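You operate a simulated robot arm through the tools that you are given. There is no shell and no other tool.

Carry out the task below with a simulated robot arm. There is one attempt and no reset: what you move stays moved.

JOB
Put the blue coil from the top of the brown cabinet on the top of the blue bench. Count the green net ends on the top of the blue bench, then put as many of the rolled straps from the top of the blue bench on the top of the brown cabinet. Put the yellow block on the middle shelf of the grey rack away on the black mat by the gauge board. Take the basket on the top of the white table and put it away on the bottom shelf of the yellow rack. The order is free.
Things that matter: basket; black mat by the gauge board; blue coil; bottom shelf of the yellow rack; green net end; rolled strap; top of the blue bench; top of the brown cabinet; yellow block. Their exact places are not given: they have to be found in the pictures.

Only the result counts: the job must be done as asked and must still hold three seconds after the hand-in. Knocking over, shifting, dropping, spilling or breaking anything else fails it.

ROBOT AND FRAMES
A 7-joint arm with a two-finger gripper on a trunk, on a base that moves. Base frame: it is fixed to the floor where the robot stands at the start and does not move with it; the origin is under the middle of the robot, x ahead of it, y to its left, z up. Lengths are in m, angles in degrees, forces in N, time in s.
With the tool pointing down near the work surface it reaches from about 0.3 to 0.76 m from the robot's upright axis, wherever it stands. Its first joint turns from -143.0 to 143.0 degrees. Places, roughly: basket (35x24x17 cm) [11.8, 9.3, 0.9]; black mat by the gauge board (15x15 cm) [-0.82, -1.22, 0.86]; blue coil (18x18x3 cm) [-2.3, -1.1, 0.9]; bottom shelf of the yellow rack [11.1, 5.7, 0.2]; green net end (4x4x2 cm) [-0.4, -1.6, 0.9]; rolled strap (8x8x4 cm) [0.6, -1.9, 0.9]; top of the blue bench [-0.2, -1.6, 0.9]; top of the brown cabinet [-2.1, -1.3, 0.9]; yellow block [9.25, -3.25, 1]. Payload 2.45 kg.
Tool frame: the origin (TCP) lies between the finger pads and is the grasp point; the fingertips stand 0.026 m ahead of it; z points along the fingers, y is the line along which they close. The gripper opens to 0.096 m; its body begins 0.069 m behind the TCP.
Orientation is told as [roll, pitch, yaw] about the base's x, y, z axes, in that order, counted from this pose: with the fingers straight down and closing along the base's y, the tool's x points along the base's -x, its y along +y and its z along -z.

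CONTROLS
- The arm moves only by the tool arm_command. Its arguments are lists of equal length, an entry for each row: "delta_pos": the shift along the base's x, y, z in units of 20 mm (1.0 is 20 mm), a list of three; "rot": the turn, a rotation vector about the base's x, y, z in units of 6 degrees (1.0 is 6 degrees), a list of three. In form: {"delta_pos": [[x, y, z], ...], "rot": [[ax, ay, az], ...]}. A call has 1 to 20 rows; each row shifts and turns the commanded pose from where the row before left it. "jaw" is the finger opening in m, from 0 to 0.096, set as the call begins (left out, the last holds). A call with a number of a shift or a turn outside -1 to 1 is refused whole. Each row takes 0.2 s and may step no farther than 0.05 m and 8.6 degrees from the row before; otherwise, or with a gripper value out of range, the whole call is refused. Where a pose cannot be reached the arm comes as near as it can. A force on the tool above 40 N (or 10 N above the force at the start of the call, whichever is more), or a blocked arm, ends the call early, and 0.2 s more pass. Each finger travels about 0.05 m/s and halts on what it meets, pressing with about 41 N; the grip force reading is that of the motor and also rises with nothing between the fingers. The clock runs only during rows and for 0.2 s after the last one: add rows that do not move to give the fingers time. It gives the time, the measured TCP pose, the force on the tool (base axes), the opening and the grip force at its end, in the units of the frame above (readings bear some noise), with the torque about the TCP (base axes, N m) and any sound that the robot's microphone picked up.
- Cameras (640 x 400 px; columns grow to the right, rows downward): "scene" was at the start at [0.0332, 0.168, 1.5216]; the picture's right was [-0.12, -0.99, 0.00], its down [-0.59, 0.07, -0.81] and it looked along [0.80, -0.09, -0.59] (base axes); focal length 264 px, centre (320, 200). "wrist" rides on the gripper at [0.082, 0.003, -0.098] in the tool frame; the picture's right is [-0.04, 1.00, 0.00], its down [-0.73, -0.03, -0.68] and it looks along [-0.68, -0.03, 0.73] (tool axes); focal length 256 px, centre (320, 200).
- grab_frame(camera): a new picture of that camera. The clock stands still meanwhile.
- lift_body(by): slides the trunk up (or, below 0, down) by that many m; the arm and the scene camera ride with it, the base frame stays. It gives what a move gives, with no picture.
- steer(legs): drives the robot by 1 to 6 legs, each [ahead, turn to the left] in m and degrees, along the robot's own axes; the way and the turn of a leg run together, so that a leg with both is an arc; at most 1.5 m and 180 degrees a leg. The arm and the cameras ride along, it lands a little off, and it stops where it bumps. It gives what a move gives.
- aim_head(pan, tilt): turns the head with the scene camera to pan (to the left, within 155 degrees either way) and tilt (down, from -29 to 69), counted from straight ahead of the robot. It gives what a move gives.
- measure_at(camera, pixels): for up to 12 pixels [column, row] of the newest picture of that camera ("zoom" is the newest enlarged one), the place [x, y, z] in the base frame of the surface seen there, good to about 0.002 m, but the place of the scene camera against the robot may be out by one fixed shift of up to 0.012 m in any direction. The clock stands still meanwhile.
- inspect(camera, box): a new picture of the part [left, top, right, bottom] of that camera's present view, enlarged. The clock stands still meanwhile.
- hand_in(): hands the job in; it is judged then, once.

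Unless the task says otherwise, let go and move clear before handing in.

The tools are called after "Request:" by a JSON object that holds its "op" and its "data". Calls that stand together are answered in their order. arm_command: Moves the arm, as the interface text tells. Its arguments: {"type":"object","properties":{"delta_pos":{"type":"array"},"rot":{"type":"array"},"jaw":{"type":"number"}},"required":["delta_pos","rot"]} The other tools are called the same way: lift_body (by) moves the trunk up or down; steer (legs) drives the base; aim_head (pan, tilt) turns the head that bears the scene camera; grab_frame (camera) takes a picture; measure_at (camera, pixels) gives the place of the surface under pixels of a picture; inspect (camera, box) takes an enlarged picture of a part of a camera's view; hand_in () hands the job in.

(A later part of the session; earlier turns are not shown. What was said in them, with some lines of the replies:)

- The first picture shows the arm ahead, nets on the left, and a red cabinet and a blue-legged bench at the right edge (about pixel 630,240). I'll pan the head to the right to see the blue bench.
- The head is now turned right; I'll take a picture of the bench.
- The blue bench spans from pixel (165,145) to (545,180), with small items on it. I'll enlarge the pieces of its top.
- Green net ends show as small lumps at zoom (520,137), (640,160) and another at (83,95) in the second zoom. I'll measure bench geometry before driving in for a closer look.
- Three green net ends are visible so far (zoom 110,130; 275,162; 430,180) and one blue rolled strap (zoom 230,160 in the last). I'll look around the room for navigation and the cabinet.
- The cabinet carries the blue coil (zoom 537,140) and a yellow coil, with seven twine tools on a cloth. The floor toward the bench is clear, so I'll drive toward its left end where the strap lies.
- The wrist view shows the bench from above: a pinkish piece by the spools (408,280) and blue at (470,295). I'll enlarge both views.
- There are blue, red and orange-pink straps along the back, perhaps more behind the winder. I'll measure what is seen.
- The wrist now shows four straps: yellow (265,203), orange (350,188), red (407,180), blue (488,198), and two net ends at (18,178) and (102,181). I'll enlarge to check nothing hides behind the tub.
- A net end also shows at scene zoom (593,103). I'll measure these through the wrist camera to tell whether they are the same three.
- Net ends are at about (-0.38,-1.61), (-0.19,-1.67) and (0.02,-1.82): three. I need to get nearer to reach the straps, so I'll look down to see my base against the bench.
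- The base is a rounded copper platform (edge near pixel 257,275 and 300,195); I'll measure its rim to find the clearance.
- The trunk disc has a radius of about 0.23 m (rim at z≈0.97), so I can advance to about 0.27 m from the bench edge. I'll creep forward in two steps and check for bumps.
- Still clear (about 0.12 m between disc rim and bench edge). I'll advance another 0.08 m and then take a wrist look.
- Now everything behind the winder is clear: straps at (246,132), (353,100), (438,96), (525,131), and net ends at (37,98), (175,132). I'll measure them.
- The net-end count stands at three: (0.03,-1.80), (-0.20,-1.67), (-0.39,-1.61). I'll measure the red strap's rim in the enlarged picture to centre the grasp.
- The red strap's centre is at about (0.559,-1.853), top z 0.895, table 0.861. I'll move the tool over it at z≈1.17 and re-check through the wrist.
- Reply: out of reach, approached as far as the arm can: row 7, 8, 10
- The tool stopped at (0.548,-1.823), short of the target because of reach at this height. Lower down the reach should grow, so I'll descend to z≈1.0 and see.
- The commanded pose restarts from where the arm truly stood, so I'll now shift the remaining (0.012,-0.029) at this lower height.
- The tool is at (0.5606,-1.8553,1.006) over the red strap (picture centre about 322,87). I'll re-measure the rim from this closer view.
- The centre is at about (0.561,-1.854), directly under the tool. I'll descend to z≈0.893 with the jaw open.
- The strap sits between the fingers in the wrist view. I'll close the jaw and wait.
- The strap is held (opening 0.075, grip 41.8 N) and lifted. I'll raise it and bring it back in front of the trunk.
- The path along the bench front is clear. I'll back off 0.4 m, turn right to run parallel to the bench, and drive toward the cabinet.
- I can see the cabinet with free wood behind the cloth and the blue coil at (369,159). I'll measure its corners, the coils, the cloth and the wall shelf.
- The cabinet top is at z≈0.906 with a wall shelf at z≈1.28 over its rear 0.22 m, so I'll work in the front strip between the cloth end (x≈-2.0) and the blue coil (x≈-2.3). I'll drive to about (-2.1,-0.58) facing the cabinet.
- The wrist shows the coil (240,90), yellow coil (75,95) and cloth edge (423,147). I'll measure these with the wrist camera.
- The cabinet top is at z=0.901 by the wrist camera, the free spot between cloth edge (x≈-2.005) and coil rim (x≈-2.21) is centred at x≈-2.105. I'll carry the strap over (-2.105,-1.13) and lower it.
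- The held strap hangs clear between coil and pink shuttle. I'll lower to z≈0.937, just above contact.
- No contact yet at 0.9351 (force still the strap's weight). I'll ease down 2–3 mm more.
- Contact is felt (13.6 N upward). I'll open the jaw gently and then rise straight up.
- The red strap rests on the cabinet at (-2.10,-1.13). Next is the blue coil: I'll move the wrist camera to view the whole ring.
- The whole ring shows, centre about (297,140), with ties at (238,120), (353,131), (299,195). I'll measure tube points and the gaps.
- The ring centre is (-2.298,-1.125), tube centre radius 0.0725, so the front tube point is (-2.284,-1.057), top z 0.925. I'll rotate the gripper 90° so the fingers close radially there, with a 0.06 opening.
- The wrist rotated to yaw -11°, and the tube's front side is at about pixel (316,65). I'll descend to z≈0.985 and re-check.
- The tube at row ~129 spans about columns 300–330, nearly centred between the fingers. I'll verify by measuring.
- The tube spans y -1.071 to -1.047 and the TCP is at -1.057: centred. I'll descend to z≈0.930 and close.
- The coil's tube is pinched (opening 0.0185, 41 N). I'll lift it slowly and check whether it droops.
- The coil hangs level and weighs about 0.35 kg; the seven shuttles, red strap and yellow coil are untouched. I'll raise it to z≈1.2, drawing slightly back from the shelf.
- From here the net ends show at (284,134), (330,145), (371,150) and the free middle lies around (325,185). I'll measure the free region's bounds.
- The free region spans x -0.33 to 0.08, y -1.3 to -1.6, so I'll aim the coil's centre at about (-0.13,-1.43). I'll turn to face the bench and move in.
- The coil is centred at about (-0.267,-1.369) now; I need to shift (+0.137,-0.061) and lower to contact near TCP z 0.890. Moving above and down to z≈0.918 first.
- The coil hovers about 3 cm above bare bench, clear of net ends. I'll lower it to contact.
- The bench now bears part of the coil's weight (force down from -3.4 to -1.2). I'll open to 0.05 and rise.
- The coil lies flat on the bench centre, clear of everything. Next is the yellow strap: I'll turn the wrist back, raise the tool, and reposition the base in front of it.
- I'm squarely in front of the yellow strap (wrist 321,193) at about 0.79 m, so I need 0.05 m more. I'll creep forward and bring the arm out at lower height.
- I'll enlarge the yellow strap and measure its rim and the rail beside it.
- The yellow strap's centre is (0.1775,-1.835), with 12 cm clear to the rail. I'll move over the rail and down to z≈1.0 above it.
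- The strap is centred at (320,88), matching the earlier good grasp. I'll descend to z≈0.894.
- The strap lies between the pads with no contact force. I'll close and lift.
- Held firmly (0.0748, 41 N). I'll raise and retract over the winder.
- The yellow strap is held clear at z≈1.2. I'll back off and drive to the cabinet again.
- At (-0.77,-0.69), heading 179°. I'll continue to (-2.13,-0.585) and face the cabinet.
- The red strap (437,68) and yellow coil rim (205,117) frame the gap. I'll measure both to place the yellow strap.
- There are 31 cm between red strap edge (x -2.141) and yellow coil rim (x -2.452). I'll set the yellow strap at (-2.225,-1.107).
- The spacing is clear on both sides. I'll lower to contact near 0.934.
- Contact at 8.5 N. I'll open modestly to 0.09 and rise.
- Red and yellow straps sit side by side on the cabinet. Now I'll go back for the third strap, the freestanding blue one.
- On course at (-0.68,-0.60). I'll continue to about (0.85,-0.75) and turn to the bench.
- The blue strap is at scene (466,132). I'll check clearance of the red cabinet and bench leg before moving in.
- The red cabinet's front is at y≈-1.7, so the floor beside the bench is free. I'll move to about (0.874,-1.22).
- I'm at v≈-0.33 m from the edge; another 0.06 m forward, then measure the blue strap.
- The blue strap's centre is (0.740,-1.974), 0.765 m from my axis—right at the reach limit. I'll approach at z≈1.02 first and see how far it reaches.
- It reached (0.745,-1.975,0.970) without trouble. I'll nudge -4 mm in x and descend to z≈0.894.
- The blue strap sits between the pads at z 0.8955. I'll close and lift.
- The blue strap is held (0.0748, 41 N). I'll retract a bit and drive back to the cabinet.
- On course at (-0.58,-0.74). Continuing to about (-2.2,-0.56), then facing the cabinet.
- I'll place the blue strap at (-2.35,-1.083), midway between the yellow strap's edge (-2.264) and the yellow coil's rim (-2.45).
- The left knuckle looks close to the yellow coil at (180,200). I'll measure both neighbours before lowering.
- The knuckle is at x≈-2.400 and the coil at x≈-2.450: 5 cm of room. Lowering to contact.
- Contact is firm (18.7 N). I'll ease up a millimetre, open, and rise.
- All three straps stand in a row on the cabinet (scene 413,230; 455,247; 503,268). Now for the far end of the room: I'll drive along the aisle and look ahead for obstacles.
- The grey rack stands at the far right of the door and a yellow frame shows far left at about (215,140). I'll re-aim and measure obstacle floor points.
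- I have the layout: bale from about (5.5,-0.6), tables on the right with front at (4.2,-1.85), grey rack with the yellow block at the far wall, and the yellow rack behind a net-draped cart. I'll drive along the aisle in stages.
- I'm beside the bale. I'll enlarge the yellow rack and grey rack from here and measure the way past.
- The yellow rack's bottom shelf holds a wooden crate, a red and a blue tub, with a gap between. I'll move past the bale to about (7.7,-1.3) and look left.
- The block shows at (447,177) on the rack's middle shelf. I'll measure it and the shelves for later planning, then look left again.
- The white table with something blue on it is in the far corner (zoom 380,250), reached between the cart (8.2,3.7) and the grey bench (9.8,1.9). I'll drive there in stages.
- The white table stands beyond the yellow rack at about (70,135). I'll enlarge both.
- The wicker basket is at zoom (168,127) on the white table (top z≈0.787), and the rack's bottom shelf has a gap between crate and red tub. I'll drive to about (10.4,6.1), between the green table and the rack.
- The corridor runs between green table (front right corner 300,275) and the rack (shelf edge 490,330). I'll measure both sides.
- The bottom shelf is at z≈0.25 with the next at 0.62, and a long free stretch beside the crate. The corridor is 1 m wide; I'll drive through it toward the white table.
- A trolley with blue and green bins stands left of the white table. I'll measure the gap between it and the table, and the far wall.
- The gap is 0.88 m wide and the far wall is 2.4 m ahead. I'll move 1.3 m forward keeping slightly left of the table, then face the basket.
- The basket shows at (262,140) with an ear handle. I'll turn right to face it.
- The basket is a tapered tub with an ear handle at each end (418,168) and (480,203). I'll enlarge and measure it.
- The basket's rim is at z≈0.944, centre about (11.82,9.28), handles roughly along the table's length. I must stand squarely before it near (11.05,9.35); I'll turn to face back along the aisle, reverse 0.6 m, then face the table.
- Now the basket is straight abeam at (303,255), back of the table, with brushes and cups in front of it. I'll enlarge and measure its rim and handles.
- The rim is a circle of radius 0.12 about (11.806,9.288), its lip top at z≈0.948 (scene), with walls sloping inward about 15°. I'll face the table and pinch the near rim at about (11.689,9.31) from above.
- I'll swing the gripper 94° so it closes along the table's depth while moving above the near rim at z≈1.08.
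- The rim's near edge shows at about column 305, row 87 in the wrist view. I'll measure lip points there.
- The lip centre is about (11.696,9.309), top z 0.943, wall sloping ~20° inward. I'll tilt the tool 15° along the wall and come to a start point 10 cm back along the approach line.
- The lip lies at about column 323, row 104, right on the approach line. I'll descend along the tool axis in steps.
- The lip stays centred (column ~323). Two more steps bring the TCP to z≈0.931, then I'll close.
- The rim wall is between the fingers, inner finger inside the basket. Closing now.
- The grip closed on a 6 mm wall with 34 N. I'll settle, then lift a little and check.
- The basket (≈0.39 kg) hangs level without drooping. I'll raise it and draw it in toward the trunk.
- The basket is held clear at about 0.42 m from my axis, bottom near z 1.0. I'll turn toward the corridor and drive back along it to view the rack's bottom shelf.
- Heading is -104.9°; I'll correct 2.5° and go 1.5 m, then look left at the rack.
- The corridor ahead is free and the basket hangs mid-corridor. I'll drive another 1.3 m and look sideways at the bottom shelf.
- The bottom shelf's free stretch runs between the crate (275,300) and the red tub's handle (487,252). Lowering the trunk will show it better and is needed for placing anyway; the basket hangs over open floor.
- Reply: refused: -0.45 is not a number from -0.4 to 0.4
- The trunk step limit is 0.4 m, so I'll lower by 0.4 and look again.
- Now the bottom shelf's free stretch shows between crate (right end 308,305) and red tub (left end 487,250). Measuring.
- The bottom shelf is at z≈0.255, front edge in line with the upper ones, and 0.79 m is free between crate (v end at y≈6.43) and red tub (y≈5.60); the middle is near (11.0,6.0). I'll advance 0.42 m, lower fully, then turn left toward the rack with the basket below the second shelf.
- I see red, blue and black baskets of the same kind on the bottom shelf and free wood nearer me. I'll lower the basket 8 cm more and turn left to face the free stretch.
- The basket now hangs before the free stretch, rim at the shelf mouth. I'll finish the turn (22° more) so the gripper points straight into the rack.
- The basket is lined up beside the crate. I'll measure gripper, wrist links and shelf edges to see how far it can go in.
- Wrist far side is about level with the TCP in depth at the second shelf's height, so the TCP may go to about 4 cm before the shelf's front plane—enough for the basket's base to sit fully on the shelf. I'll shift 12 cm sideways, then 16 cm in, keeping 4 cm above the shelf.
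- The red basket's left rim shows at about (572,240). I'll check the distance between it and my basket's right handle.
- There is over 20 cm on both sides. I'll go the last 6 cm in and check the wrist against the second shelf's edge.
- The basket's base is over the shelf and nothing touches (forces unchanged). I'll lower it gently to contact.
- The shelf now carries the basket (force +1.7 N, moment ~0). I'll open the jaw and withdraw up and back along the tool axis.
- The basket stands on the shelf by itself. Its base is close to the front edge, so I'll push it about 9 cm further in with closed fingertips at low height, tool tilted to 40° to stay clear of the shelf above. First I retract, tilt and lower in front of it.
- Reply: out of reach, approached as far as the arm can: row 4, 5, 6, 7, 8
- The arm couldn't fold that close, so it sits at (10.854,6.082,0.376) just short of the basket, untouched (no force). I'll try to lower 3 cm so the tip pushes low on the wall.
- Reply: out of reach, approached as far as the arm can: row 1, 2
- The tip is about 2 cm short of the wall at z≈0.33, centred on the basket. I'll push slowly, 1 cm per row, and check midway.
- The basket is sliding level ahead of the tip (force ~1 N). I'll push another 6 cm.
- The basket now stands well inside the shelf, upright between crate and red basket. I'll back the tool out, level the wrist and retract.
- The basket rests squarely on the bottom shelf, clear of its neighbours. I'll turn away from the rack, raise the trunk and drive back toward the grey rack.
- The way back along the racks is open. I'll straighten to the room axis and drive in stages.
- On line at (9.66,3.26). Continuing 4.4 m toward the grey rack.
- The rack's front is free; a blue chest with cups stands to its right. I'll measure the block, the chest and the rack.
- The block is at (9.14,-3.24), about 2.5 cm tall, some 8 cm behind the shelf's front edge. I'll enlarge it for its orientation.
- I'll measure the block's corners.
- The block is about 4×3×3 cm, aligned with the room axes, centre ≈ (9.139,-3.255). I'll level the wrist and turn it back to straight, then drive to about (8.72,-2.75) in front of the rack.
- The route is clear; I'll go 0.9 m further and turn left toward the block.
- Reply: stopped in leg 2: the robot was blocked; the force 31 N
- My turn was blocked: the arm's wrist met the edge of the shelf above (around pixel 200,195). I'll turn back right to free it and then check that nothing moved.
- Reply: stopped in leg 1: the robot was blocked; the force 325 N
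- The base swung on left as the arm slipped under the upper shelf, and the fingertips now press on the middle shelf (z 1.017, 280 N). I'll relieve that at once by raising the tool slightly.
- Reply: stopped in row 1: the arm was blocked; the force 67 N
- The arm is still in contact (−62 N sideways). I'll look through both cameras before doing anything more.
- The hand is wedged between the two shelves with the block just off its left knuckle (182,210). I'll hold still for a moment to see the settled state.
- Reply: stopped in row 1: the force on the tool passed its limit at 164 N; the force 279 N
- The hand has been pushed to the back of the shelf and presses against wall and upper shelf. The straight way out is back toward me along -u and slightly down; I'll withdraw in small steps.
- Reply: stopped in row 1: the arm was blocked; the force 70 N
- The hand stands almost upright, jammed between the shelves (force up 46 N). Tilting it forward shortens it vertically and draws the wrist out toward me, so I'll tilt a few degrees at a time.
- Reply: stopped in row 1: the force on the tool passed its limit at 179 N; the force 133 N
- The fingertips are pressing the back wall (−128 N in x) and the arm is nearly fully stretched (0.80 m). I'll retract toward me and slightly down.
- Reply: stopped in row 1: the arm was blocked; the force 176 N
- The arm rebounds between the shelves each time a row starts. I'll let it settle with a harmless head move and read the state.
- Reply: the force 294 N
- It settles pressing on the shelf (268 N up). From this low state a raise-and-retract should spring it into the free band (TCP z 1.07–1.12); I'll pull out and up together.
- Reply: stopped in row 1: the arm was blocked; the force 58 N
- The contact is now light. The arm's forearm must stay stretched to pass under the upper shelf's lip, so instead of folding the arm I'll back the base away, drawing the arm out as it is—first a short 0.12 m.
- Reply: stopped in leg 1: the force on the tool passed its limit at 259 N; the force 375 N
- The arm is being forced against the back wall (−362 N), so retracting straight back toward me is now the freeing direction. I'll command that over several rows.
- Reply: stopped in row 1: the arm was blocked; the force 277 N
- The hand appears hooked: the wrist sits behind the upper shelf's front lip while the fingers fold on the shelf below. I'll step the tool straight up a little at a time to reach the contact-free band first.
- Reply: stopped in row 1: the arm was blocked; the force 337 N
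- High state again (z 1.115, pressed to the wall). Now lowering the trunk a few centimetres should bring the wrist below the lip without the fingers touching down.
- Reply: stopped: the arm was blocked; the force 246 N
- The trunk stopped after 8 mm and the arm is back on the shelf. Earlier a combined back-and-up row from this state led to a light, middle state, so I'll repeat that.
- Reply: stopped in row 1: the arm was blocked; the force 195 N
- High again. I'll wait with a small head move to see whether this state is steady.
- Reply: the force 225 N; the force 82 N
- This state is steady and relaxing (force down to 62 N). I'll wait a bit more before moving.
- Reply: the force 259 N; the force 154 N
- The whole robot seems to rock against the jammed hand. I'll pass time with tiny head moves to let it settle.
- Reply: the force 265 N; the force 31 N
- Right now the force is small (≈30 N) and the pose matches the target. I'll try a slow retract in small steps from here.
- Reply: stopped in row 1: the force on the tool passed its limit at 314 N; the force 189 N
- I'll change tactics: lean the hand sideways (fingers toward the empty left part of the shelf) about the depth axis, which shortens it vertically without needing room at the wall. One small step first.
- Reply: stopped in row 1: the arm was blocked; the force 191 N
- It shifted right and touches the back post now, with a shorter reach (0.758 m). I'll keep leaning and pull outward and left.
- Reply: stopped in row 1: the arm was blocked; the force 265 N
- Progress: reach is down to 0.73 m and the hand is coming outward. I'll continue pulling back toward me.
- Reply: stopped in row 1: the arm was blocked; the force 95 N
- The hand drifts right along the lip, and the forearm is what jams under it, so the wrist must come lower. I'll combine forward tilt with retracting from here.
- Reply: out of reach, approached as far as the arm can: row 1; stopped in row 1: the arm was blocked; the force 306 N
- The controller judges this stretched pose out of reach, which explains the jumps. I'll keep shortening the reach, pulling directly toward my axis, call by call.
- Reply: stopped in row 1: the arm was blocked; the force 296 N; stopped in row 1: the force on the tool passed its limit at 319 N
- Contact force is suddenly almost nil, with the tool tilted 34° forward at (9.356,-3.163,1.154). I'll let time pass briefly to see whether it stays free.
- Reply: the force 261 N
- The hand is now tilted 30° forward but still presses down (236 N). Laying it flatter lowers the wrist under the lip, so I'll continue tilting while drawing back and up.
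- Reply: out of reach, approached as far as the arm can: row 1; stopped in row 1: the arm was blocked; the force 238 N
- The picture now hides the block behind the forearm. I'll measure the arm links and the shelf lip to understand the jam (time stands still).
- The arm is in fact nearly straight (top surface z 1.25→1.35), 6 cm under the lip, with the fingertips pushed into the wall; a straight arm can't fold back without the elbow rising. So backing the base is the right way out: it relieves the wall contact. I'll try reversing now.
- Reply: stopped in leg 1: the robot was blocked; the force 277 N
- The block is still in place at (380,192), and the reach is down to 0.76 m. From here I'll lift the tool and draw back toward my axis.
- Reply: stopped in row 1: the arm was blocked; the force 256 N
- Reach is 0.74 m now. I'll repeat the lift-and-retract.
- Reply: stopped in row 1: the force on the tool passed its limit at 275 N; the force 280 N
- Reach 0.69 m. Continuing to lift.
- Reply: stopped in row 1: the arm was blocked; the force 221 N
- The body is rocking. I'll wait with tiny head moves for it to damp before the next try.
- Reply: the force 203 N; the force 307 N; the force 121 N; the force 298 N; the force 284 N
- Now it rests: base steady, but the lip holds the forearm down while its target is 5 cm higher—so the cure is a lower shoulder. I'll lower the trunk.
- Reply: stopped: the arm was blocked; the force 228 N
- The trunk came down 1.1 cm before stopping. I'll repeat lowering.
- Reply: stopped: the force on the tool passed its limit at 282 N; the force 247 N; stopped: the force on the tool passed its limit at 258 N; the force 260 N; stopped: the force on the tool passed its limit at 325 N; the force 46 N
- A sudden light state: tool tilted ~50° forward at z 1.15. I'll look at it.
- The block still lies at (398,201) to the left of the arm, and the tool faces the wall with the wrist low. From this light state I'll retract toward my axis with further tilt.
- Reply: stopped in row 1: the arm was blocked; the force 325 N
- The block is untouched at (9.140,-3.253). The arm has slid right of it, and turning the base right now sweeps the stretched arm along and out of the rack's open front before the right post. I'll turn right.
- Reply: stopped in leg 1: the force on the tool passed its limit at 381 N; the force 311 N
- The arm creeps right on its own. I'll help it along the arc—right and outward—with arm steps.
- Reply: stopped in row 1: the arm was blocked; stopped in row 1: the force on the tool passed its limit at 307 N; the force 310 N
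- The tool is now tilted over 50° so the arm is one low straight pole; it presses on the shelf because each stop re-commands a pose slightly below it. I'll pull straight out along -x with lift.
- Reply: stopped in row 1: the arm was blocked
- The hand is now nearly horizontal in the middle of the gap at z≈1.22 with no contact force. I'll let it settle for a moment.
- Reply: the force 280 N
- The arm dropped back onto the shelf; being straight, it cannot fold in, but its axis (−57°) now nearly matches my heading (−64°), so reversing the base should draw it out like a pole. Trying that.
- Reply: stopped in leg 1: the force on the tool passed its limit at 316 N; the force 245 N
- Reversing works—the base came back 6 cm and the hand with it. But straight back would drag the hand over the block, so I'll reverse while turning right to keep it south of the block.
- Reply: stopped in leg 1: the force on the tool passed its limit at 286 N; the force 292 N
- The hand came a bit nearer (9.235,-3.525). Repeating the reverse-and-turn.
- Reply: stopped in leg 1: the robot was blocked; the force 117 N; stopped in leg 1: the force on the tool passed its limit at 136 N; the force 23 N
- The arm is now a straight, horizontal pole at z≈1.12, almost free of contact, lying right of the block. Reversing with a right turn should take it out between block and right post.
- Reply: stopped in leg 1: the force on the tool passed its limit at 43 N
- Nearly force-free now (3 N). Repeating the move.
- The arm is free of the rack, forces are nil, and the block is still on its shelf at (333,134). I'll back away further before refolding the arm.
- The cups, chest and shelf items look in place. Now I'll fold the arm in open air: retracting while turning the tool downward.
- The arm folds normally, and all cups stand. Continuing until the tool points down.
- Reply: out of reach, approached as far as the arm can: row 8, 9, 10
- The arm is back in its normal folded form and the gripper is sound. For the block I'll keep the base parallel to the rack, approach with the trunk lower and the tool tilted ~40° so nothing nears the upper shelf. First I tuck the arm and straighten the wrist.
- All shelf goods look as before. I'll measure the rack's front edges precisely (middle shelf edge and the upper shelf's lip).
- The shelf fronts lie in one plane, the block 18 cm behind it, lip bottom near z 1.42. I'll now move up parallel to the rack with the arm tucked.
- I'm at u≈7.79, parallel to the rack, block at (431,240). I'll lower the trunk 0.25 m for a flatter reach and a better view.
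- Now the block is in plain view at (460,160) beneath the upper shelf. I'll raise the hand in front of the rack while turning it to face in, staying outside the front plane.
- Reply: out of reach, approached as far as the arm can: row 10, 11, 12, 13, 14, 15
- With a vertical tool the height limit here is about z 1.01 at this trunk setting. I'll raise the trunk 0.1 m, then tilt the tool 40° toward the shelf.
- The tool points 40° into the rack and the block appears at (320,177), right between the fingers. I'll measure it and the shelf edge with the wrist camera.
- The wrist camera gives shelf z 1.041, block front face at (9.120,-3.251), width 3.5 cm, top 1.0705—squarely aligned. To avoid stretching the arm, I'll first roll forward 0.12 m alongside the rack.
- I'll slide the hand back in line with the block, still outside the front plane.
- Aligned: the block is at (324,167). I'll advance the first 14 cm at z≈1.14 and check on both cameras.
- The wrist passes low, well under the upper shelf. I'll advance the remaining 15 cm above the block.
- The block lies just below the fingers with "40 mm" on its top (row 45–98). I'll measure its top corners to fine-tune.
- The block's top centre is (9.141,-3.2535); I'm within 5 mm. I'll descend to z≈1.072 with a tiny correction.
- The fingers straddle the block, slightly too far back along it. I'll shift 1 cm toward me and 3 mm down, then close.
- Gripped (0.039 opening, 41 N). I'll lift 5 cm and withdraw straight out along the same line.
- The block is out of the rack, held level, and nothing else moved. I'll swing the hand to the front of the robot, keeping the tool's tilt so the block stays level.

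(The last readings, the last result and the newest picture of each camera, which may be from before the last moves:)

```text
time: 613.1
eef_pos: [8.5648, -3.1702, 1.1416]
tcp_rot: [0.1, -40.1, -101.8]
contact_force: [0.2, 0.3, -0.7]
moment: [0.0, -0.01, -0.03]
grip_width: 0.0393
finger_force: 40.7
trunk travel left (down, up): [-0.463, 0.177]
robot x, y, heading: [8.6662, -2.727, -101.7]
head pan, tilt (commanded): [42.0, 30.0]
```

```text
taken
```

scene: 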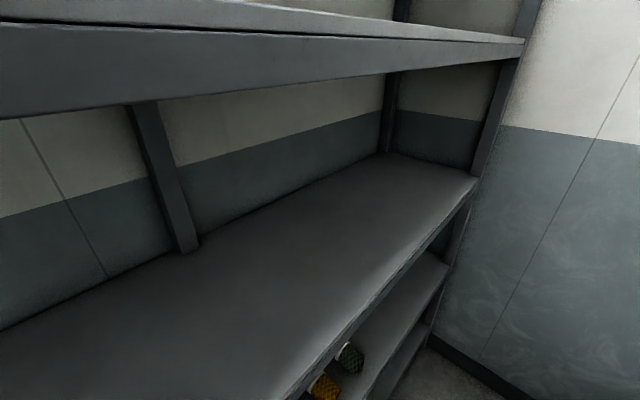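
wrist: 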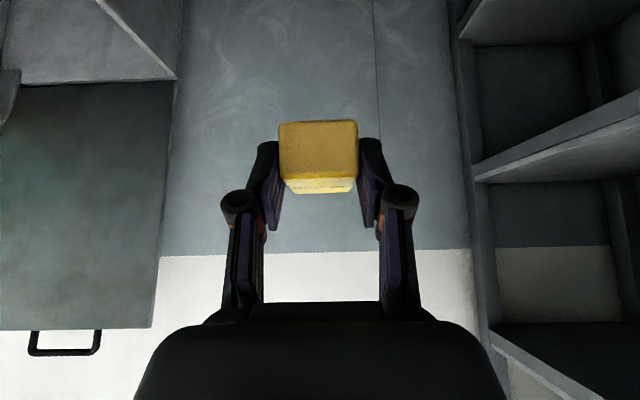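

The block is held ahead of me at z 1.14. I'll back away from the rack, turn toward the bench end of the hall and drive along the aisle.

Request:
{"op": "steer", "data": {"legs": [[-0.9, 0], [0, -88]]}}

Request:
{"op": "aim_head", "data": {"pan": 0, "tilt": 20}}

Request:
{"op": "grab_frame", "data": {"camera": "scene"}}

```text
time: 621.6
eef_pos: [8.3878, -1.7718, 1.1412]
tcp_rot: [0.0, -40.0, 169.7]
contact_force: [0.7, -0.2, -1.1]
moment: [0.03, 0.01, 0.03]
grip_width: 0.039
finger_force: 40.9
trunk travel left (down, up): [-0.463, 0.177]
robot x, y, heading: [8.8325, -1.8605, 169.8]
head pan, tilt (commanded): [42.0, 30.0]
```

```text
time: 622.6
eef_pos: [8.3869, -1.7724, 1.1409]
tcp_rot: [0.1, -40.1, 169.5]
contact_force: [0.2, 0.0, -0.9]
moment: [0.0, -0.02, 0.02]
grip_width: 0.0389
finger_force: 41.3
trunk travel left (down, up): [-0.463, 0.177]
robot x, y, heading: [8.8365, -1.8626, 169.9]
head pan, tilt (commanded): [0.0, 20.0]
```

```text
taken
```

scene: 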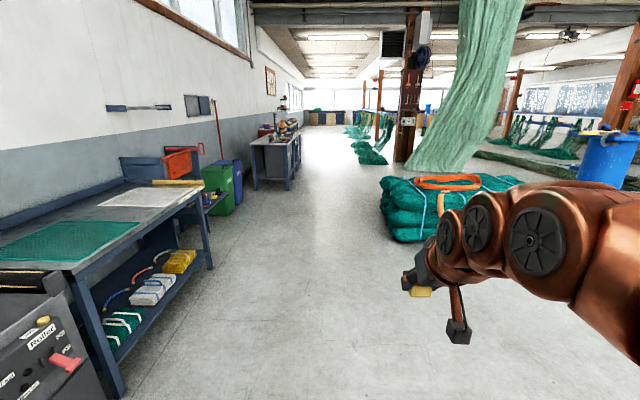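

The aisle ahead is clear. I'll glance back once at the grey rack to be sure its top shelf goods are undisturbed.

Request:
{"op": "aim_head", "data": {"pan": -155, "tilt": 5}}

Request:
{"op": "grab_frame", "data": {"camera": "scene"}}

Request:
{"op": "aim_head", "data": {"pan": 155, "tilt": 15}}

Request:
{"op": "grab_frame", "data": {"camera": "scene"}}

```text
time: 625.0
eef_pos: [8.3878, -1.7724, 1.1408]
tcp_rot: [0.2, -40.0, 169.5]
contact_force: [1.0, 0.4, -0.5]
moment: [-0.01, -0.02, 0.03]
grip_width: 0.039
finger_force: 41.1
trunk travel left (down, up): [-0.463, 0.177]
robot x, y, heading: [8.8337, -1.8627, 169.9]
head pan, tilt (commanded): [-154.7, 5.0]
```

```text
taken
```

scene: 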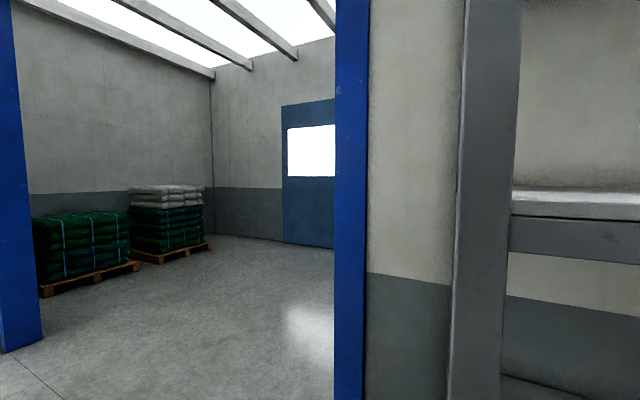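

```text
time: 629.2
eef_pos: [8.3889, -1.7719, 1.1417]
tcp_rot: [0.1, -39.9, 169.6]
contact_force: [0.6, 0.1, 0.4]
moment: [0.0, 0.01, 0.03]
grip_width: 0.0393
finger_force: 40.4
trunk travel left (down, up): [-0.463, 0.177]
robot x, y, heading: [8.8381, -1.8624, 169.8]
head pan, tilt (commanded): [154.7, 15.0]
```

```text
taken
```

scene: 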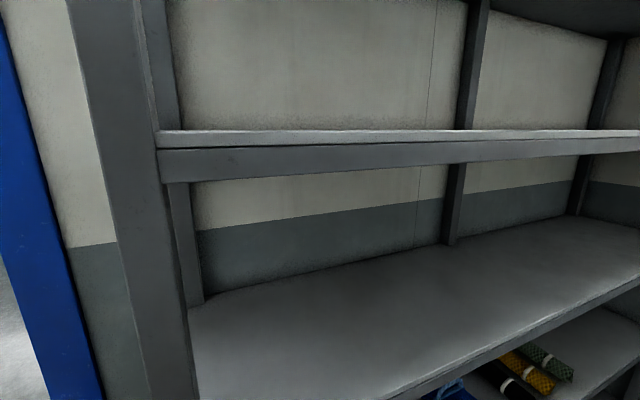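

The rack stands as before. I'll drive the aisle back to the blue bench.

Request:
{"op": "steer", "data": {"legs": [[1.5, 0], [1.5, 0], [1.3, 0]]}}

Request:
{"op": "aim_head", "data": {"pan": 0, "tilt": 25}}

Request:
{"op": "grab_frame", "data": {"camera": "scene"}}

```text
time: 649.8
eef_pos: [4.1892, -0.8792, 1.1416]
tcp_rot: [0.1, -39.9, 167.5]
contact_force: [-1.1, 0.0, 0.4]
moment: [-0.03, 0.0, 0.01]
grip_width: 0.0391
finger_force: 40.6
trunk travel left (down, up): [-0.463, 0.177]
robot x, y, heading: [4.633, -0.9879, 167.9]
head pan, tilt (commanded): [154.7, 15.0]
```

```text
time: 652.2
eef_pos: [4.1903, -0.8792, 1.1418]
tcp_rot: [0.1, -40.0, 167.5]
contact_force: [-0.4, 0.5, -0.1]
moment: [0.02, -0.02, 0.01]
grip_width: 0.0389
finger_force: 41.1
trunk travel left (down, up): [-0.463, 0.177]
robot x, y, heading: [4.6336, -0.9839, 167.6]
head pan, tilt (commanded): [0.0, 25.0]
```

```text
taken
```

scene: 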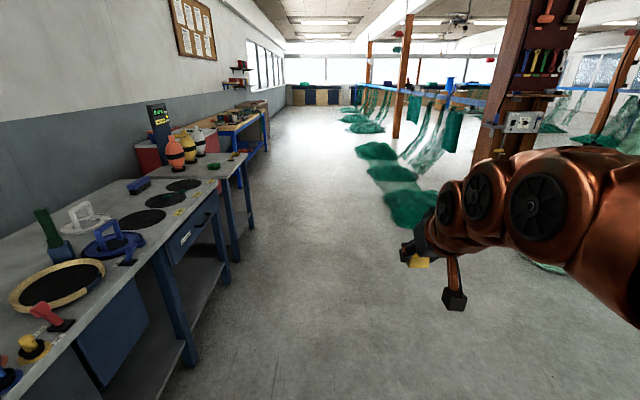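

Clear ahead. I'll steer 3° left and continue toward the bench.

Request:
{"op": "steer", "data": {"legs": [[0, 3.3], [1.5, 0], [1.5, 0], [1.5, 0]]}}

Request:
{"op": "aim_head", "data": {"pan": 60, "tilt": 35}}

Request:
{"op": "grab_frame", "data": {"camera": "scene"}}

```text
time: 674.3
eef_pos: [-0.2846, -0.1085, 1.1416]
tcp_rot: [0.1, -40.0, 168.7]
contact_force: [-1.0, -0.2, -0.8]
moment: [-0.02, 0.0, 0.01]
grip_width: 0.039
finger_force: 41.0
trunk travel left (down, up): [-0.463, 0.177]
robot x, y, heading: [0.1629, -0.2002, 168.8]
head pan, tilt (commanded): [0.0, 25.0]
```

```text
time: 675.6
eef_pos: [-0.2841, -0.1074, 1.141]
tcp_rot: [0.1, -40.0, 168.7]
contact_force: [0.0, -0.1, -1.5]
moment: [0.0, 0.0, 0.03]
grip_width: 0.0391
finger_force: 41.2
trunk travel left (down, up): [-0.463, 0.177]
robot x, y, heading: [0.1608, -0.2085, 169.0]
head pan, tilt (commanded): [60.0, 35.0]
```

```text
taken
```

scene: 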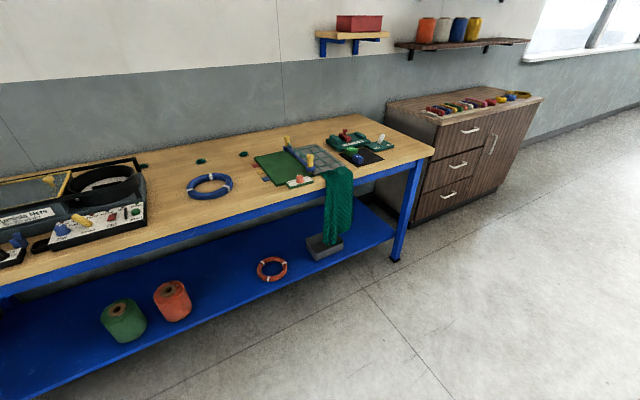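

The coil, the net ends and the straps are where I left them; the black mat shows at about (365,157). I'll enlarge and measure it.

Request:
{"op": "inspect", "data": {"camera": "scene", "box": [310, 115, 430, 190]}}

Request:
{"op": "measure_at", "data": {"camera": "scene", "pixels": [[343, 155], [358, 166], [382, 159], [366, 149], [354, 151], [358, 160], [370, 157], [375, 160], [350, 175], [380, 148]]}}

```text
5.33 times, centred on (370, 152) of scene
```

zoom: 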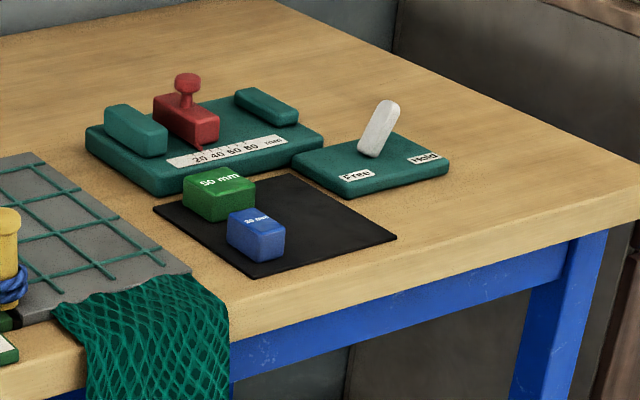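

```text
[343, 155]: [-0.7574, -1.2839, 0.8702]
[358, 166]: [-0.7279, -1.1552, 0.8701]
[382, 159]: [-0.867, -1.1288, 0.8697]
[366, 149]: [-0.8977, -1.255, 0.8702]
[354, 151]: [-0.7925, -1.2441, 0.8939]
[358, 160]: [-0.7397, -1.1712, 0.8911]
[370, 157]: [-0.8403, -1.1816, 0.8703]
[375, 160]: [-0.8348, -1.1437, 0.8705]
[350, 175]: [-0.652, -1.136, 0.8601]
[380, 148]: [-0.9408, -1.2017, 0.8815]
```

The mat spans u −1.86…−1.72, v 0.02…0.15, with the 50 mm green and 20 mm blue blocks on its left part; the right part is free for the yellow block. I'll drive up and face the bench there.

Request:
{"op": "steer", "data": {"legs": [[0, 6], [0.75, 0], [0, 82]]}}

Request:
{"op": "aim_head", "data": {"pan": 0, "tilt": 40}}

Request:
{"op": "grab_frame", "data": {"camera": "scene"}}

```text
time: 683.8
eef_pos: [-0.6868, -0.5808, 1.1418]
tcp_rot: [0.1, -39.9, -102.0]
contact_force: [-0.2, 0.5, -1.0]
moment: [-0.01, 0.0, 0.01]
grip_width: 0.0392
finger_force: 41.2
trunk travel left (down, up): [-0.463, 0.177]
robot x, y, heading: [-0.5869, -0.1353, -101.6]
head pan, tilt (commanded): [60.0, 35.0]
```

```text
time: 685.1
eef_pos: [-0.6857, -0.5801, 1.1414]
tcp_rot: [0.1, -40.1, -102.0]
contact_force: [0.2, 0.2, -0.8]
moment: [0.02, 0.01, -0.01]
grip_width: 0.039
finger_force: 41.1
trunk travel left (down, up): [-0.463, 0.177]
robot x, y, heading: [-0.5849, -0.1376, -101.9]
head pan, tilt (commanded): [0.0, 40.0]
```

```text
taken
```

scene: 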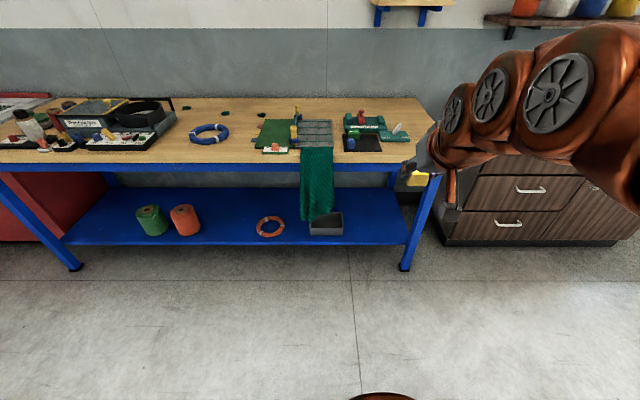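

Squarely in front of the mat, 1 m from the bench edge. I'll roll forward 0.55 m.

Request:
{"op": "steer", "data": {"legs": [[0.55, 0]]}}

Request:
{"op": "aim_head", "data": {"pan": 20, "tilt": 55}}

Request:
{"op": "grab_frame", "data": {"camera": "scene"}}

Request:
{"op": "grab_frame", "data": {"camera": "wrist"}}

```text
time: 688.2
eef_pos: [-0.7912, -1.1199, 1.1411]
tcp_rot: [0.1, -40.0, -101.3]
contact_force: [-0.3, -0.4, -0.5]
moment: [0.0, -0.02, -0.04]
grip_width: 0.0392
finger_force: 41.1
trunk travel left (down, up): [-0.463, 0.177]
robot x, y, heading: [-0.6896, -0.6783, -101.4]
head pan, tilt (commanded): [0.0, 40.0]
```

```text
time: 689.1
eef_pos: [-0.791, -1.1202, 1.1422]
tcp_rot: [0.1, -40.0, -101.3]
contact_force: [0.9, -0.6, -1.3]
moment: [0.02, 0.03, 0.0]
grip_width: 0.039
finger_force: 40.8
trunk travel left (down, up): [-0.463, 0.177]
robot x, y, heading: [-0.6949, -0.6798, -101.0]
head pan, tilt (commanded): [20.0, 55.0]
```

```text
taken
```

scene: 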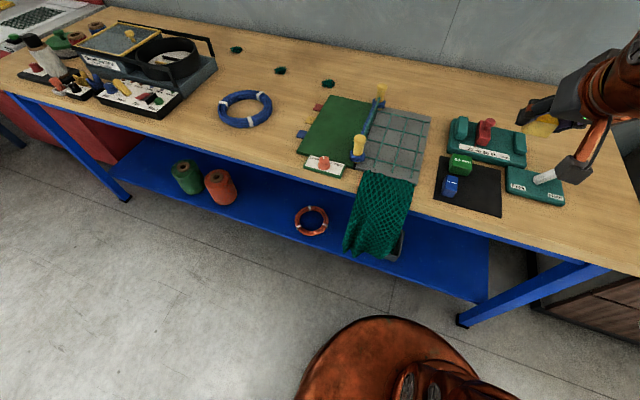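

```text
taken
```

wrist: 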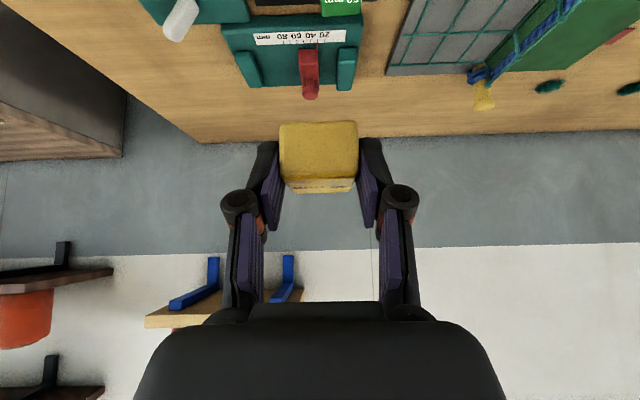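

Now the mat is in good view at (470,185). I'll enlarge it and measure its free right part.

Request:
{"op": "inspect", "data": {"camera": "scene", "box": [420, 130, 580, 230]}}

```text
4.00 times, centred on (500, 180) of scene
```

zoom: 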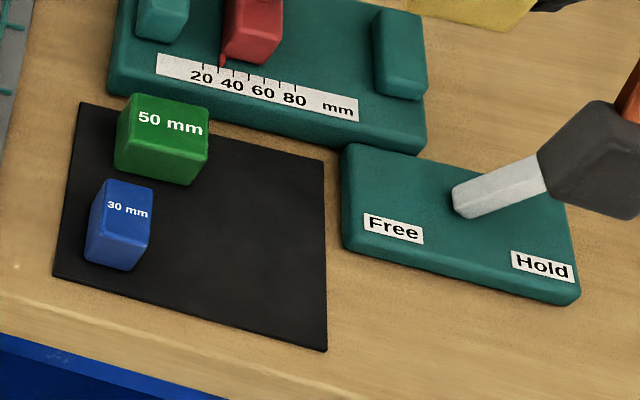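

Request:
{"op": "measure_at", "data": {"camera": "zoom", "pixels": [[82, 105], [322, 163], [325, 348], [56, 275], [208, 125], [200, 180], [150, 195], [138, 265], [342, 160], [345, 240], [260, 240], [230, 290]]}}

```text
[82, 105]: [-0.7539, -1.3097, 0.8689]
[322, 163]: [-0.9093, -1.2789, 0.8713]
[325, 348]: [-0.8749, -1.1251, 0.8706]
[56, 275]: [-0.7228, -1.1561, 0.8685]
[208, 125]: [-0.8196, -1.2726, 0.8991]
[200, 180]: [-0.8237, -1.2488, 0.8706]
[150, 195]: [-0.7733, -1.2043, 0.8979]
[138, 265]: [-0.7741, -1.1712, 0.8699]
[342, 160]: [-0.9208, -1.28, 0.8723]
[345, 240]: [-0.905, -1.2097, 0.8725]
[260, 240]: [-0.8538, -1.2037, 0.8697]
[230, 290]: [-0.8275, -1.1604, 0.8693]
```

The mat is 15.5 cm square centred near (-0.815,-1.218); blue and green blocks occupy its left and back. I'll set the yellow block at its free front-right, centre about (-0.84,-1.18). Moving above and down to z≈0.93.

Request:
{"op": "arm_command", "data": {"delta_pos": [[-0.778, -0.815, -0.5], [-0.778, -0.815, -0.5], [-0.778, -0.815, -0.5], [0, 0, -1], [0, 0, -1], [0, 0, -1], [0, 0, -1], [0, 0, -1], [0, 0, -1], [0, 0, -1], [0, 0, -1], [0, 0, -1], [0, 0, 0]], "rot": [[0, 0, 0], [0, 0, 0], [0, 0, 0], [0, 0, 0], [0, 0, 0], [0, 0, 0], [0, 0, 0], [0, 0, 0], [0, 0, 0], [0, 0, 0], [0, 0, 0], [0, 0, 0], [0, 0, 0]]}}

Request:
{"op": "grab_frame", "data": {"camera": "wrist"}}

Request:
{"op": "grab_frame", "data": {"camera": "scene"}}

Request:
{"op": "inspect", "data": {"camera": "scene", "box": [420, 110, 600, 230]}}

```text
time: 691.9
eef_pos: [-0.8384, -1.1674, 0.9284]
tcp_rot: [-0.1, -40.0, -101.3]
contact_force: [-0.3, 0.3, -0.7]
moment: [0.0, 0.01, 0.0]
grip_width: 0.0393
finger_force: 41.5
trunk travel left (down, up): [-0.463, 0.177]
robot x, y, heading: [-0.6967, -0.6769, -101.2]
head pan, tilt (commanded): [20.0, 55.0]
```

```text
taken
```

wrist: 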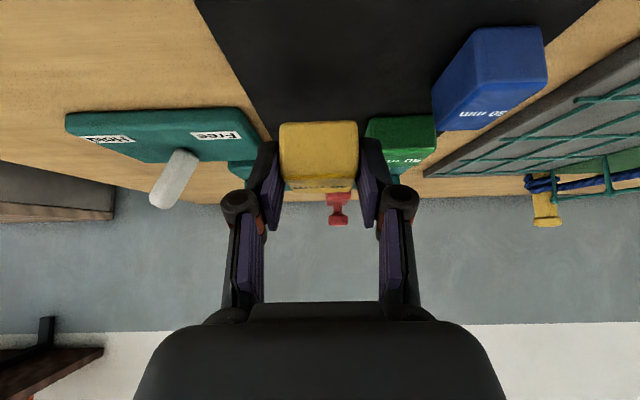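

```text
taken
```

scene: 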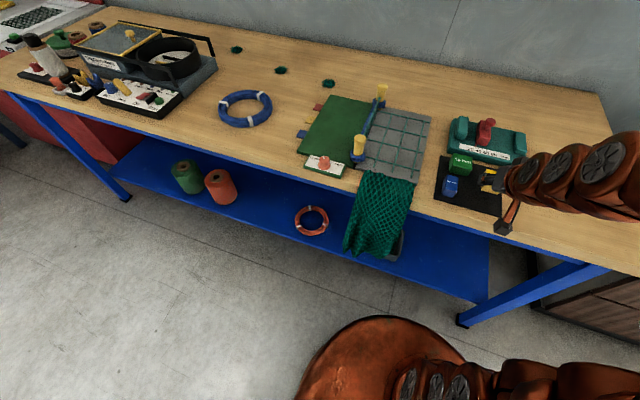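

```text
3.33 times, centred on (510, 170) of scene
```

zoom: 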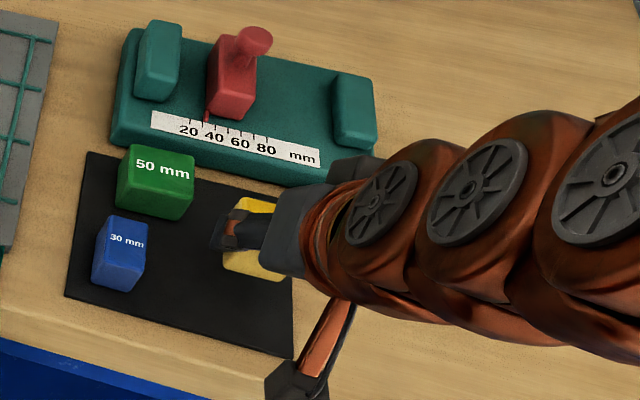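

The block hovers 3 cm above the mat's free part, clear of the green and blue blocks. I'll check the mat's height and neighbours with the wrist camera.

Request:
{"op": "measure_at", "data": {"camera": "wrist", "pixels": [[300, 60], [340, 90], [400, 60], [430, 110], [462, 70], [240, 80], [262, 110], [380, 100], [366, 140]]}}

```text
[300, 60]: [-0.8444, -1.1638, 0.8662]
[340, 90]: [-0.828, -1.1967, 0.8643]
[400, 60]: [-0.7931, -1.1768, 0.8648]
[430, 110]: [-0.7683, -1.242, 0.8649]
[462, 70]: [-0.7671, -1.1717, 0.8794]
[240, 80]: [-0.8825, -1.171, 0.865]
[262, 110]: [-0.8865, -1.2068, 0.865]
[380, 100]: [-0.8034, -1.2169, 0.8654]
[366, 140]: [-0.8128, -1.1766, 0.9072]
```

The mat is at z 0.865, so contact should come at TCP z≈0.897. Lowering gently.

Request:
{"op": "arm_command", "data": {"delta_pos": [[0, 0, -0.5], [0, 0, -0.5], [0, 0, -0.3], [0, 0, -0.1], [0, 0, -0.05], [0, 0, 0]], "rot": [[0, 0, 0], [0, 0, 0], [0, 0, 0], [0, 0, 0], [0, 0, 0], [0, 0, 0]]}}

```text
time: 693.3
eef_pos: [-0.8368, -1.1681, 0.9009]
tcp_rot: [0.1, -39.8, -101.3]
contact_force: [0.5, -1.6, -0.3]
moment: [0.0, -0.01, 0.01]
grip_width: 0.039
finger_force: 40.5
trunk travel left (down, up): [-0.463, 0.177]
robot x, y, heading: [-0.6967, -0.6757, -100.8]
head pan, tilt (commanded): [20.0, 55.0]
```

Request:
{"op": "arm_command", "data": {"delta_pos": [[0, 0, -0.08], [0, 0, -0.08], [0, 0, 0]], "rot": [[0, 0, 0], [0, 0, 0], [0, 0, 0]]}}

```text
time: 694.1
eef_pos: [-0.8389, -1.1706, 0.8989]
tcp_rot: [0.1, -39.8, -101.1]
contact_force: [-0.4, -0.4, -0.2]
moment: [0.0, 0.03, 0.0]
grip_width: 0.0392
finger_force: 40.9
trunk travel left (down, up): [-0.463, 0.177]
robot x, y, heading: [-0.6938, -0.6748, -101.1]
head pan, tilt (commanded): [20.0, 55.0]
```

No contact yet at 0.8989; a little lower.

Request:
{"op": "arm_command", "data": {"delta_pos": [[0, 0, -0.06], [0, 0, -0.05], [0, 0, 0]], "rot": [[0, 0, 0], [0, 0, 0], [0, 0, 0]]}}

```text
time: 694.9
eef_pos: [-0.8375, -1.1713, 0.8983]
tcp_rot: [0.1, -39.8, -101.4]
contact_force: [-1.3, 0.2, -1.1]
moment: [-0.03, -0.05, -0.02]
grip_width: 0.0389
finger_force: 40.6
trunk travel left (down, up): [-0.463, 0.177]
robot x, y, heading: [-0.6951, -0.6731, -101.2]
head pan, tilt (commanded): [20.0, 55.0]
```

Still no contact force; I'll continue down in millimetre steps until the mat is felt.

Request:
{"op": "arm_command", "data": {"delta_pos": [[0, 0, -0.06], [0, 0, -0.06], [0, 0, 0]], "rot": [[0, 0, 0], [0, 0, 0], [0, 0, 0]]}}

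```text
time: 695.7
eef_pos: [-0.8386, -1.171, 0.8978]
tcp_rot: [0.1, -39.9, -101.2]
contact_force: [-1.4, 2.3, 6.1]
moment: [-0.19, 0.16, -0.06]
grip_width: 0.0389
finger_force: 41.2
out of reach, approached as far as the arm can: row 2
trunk travel left (down, up): [-0.463, 0.177]
robot x, y, heading: [-0.6918, -0.6762, -101.3]
head pan, tilt (commanded): [20.0, 55.0]
```

The mat is felt (6 N). I'll open to 0.058 and withdraw back along the tool axis.

Request:
{"op": "arm_command", "data": {"delta_pos": [[0, 0, 0], [0, 0, 0], [0, 0, 0]], "rot": [[0, 0, 0], [0, 0, 0], [0, 0, 0]], "jaw": 0.058}}

Request:
{"op": "arm_command", "data": {"delta_pos": [[0.13, 0.62, 0.76], [0.13, 0.62, 0.76], [0.13, 0.62, 0.76], [0.13, 0.62, 0.76], [0.13, 0.62, 0.76], [0, 0, 1], [0, 0, 1], [0, 0, 1], [0, 0, 1], [0, 0, 0]], "rot": [[0, 0, 0], [0, 0, 0], [0, 0, 0], [0, 0, 0], [0, 0, 0], [0, 0, 0], [0, 0, 0], [0, 0, 0], [0, 0, 0], [0, 0, 0]]}}

Request:
{"op": "grab_frame", "data": {"camera": "scene"}}

Request:
{"op": "inspect", "data": {"camera": "scene", "box": [420, 120, 580, 230]}}

Request:
{"op": "grab_frame", "data": {"camera": "wrist"}}

```text
time: 696.5
eef_pos: [-0.8382, -1.1712, 0.8958]
tcp_rot: [0.1, -39.8, -101.2]
contact_force: [-0.2, 0.5, 0.0]
moment: [-0.05, -0.02, -0.03]
grip_width: 0.0578
finger_force: 0.0
trunk travel left (down, up): [-0.463, 0.177]
robot x, y, heading: [-0.6985, -0.6744, -101.2]
head pan, tilt (commanded): [20.0, 55.0]
```

```text
time: 698.7
eef_pos: [-0.8271, -1.1168, 1.0558]
tcp_rot: [0.1, -40.0, -101.3]
contact_force: [0.2, -0.6, 0.6]
moment: [0.01, 0.0, 0.01]
grip_width: 0.0583
finger_force: 0.2
out of reach, approached as far as the arm can: row 2, 4
trunk travel left (down, up): [-0.463, 0.177]
robot x, y, heading: [-0.6952, -0.6734, -101.4]
head pan, tilt (commanded): [20.0, 55.0]
```

```text
taken
```

scene: 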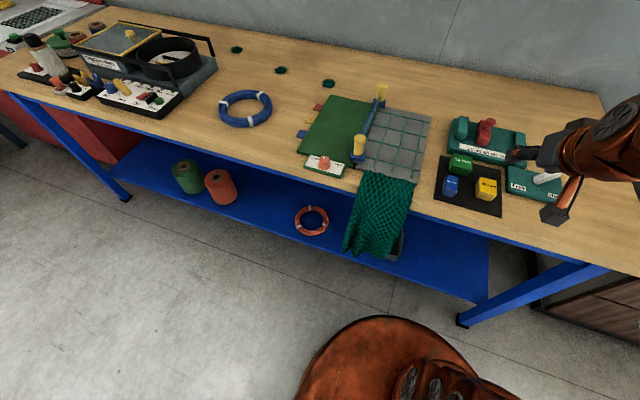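

```text
3.64 times, centred on (500, 175) of scene
```

zoom: 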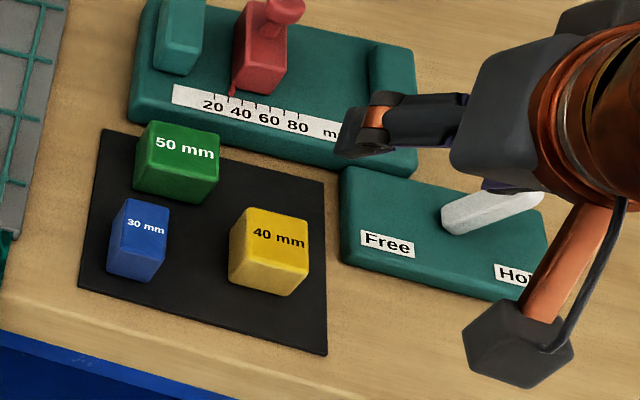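

```text
taken
```

wrist: 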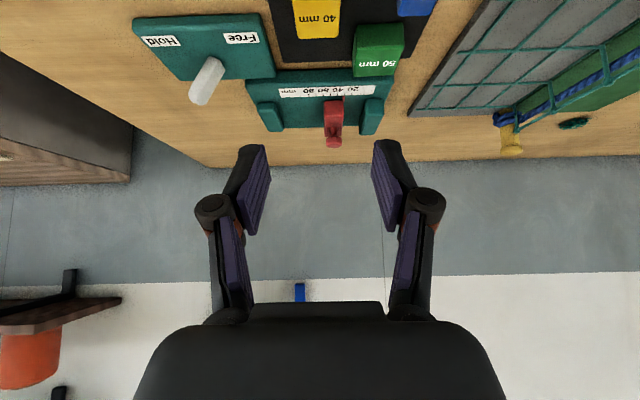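

The yellow block rests on the mat beside the green and blue ones, and the bench shows exactly three net ends (236,50; 280,71; 328,84). I'll raise the arm, back off, and check the cabinet top once more.

Request:
{"op": "arm_command", "data": {"delta_pos": [[0.1, 0.5, 0.8], [0.1, 0.5, 0.8], [0.1, 0.5, 0.8], [0.1, 0.5, 0.8], [0, 0, 0]], "rot": [[0, 0, 0], [0, 0, 0], [0, 0, 0], [0, 0, 0], [0, 0, 0]]}}

Request:
{"op": "steer", "data": {"legs": [[-0.6, 0]]}}

Request:
{"op": "aim_head", "data": {"pan": 0, "tilt": 30}}

Request:
{"op": "grab_frame", "data": {"camera": "scene"}}

Request:
{"op": "aim_head", "data": {"pan": -50, "tilt": 30}}

Request:
{"op": "grab_frame", "data": {"camera": "scene"}}

```text
time: 699.9
eef_pos: [-0.8175, -1.0767, 1.1199]
tcp_rot: [0.1, -40.0, -101.3]
contact_force: [0.5, 0.0, 0.3]
moment: [0.01, 0.0, 0.0]
grip_width: 0.0576
finger_force: 0.0
trunk travel left (down, up): [-0.463, 0.177]
robot x, y, heading: [-0.6943, -0.672, -101.4]
head pan, tilt (commanded): [20.0, 55.0]
```

```text
time: 703.2
eef_pos: [-0.7034, -0.4883, 1.1208]
tcp_rot: [0.1, -40.0, -102.6]
contact_force: [0.6, -0.5, 0.5]
moment: [0.02, 0.03, 0.0]
grip_width: 0.058
finger_force: 0.1
trunk travel left (down, up): [-0.463, 0.177]
robot x, y, heading: [-0.5706, -0.0871, -102.2]
head pan, tilt (commanded): [20.0, 55.0]
```

```text
time: 704.1
eef_pos: [-0.7049, -0.4902, 1.1199]
tcp_rot: [0.1, -40.0, -102.6]
contact_force: [-0.1, 0.5, -1.0]
moment: [0.02, -0.01, 0.03]
grip_width: 0.0581
finger_force: 0.0
trunk travel left (down, up): [-0.463, 0.177]
robot x, y, heading: [-0.5718, -0.0923, -102.5]
head pan, tilt (commanded): [0.0, 30.0]
```

```text
taken
```

scene: 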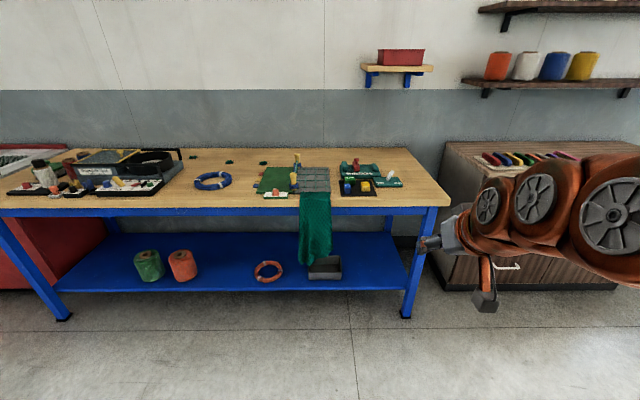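

```text
time: 705.3
eef_pos: [-0.7039, -0.4879, 1.1192]
tcp_rot: [0.0, -39.9, -102.6]
contact_force: [-1.2, -1.0, -0.5]
moment: [0.03, 0.02, 0.0]
grip_width: 0.0579
finger_force: 0.1
trunk travel left (down, up): [-0.463, 0.177]
robot x, y, heading: [-0.5743, -0.0893, -102.2]
head pan, tilt (commanded): [-50.0, 30.0]
```

```text
taken
```

scene: 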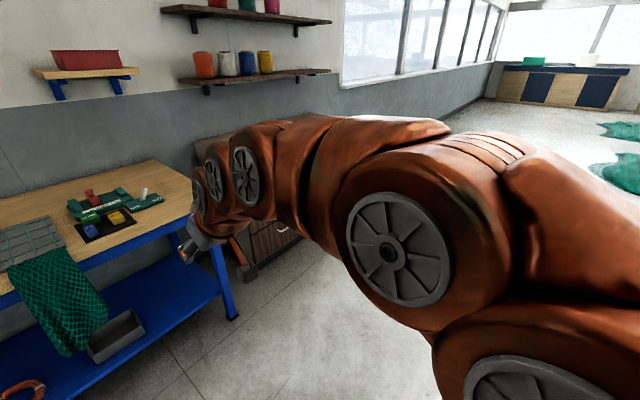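

The bench is in order. One last enlarged look along the bench top to confirm the net-end count and the remaining orange strap.

Request:
{"op": "aim_head", "data": {"pan": 15, "tilt": 30}}

Request:
{"op": "inspect", "data": {"camera": "scene", "box": [60, 120, 300, 230]}}

Request:
{"op": "inspect", "data": {"camera": "scene", "box": [280, 120, 520, 230]}}

```text
time: 706.7
eef_pos: [-0.7044, -0.4884, 1.1196]
tcp_rot: [0.1, -40.0, -102.5]
contact_force: [0.8, -0.2, -0.3]
moment: [-0.01, 0.01, 0.02]
grip_width: 0.0582
finger_force: 0.0
trunk travel left (down, up): [-0.463, 0.177]
robot x, y, heading: [-0.5694, -0.0913, -102.8]
head pan, tilt (commanded): [15.0, 30.0]
```

```text
2.67 times, centred on (180, 175) of scene
```

zoom: 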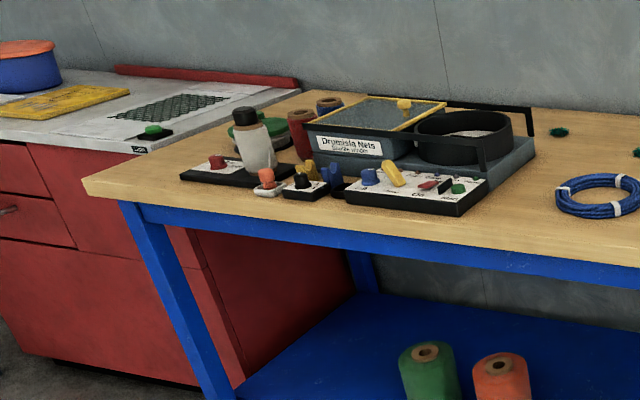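

```text
2.67 times, centred on (400, 175) of scene
```

zoom: 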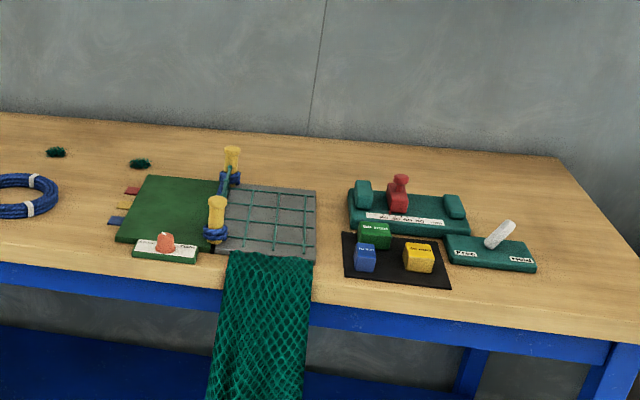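

Three net ends, three straps on the cabinet (seen standing there on my return), the coil on the bench, the yellow block on the mat, and the basket on the yellow rack's bottom shelf; the gripper is empty and clear. Handing in.

Request:
{"op": "hand_in", "data": {}}

```text
The job is handed in.
```

I finished all four parts and handed the job in. The result of the judging isn't known to me.

- **Blue coil:** it is now on the top of the blue bench, in the free space between the winder and the green board.
- **Rolled straps:** I counted three green net ends on the bench, so I put three straps (red, yellow and blue) on the brown cabinet. The orange strap stayed on the bench.
- **Yellow block:** the 40 mm block from the grey rack is on the black mat by the gauge board, next to the green and blue blocks.
- **Basket:** it is on the bottom shelf of the yellow rack, between the crate and the red basket. I set it down near the front edge and pushed it about 9 cm further in.

**Collision at the grey rack:** while I was turning toward the yellow block, the arm caught the rack's upper shelf and wedged between two shelves. It took about 30 seconds to free, and the arm pressed on the shelf and back wall with several hundred newtons. Afterwards the block measured in the same place, and the goods on the lower shelves and the cups on the chest looked undisturbed. I couldn't see the rack's top shelf afterwards, so I didn't check the yellow box there.

I last saw the straps on the cabinet when I came back with the block, because the arm hid the cabinet in the final look.
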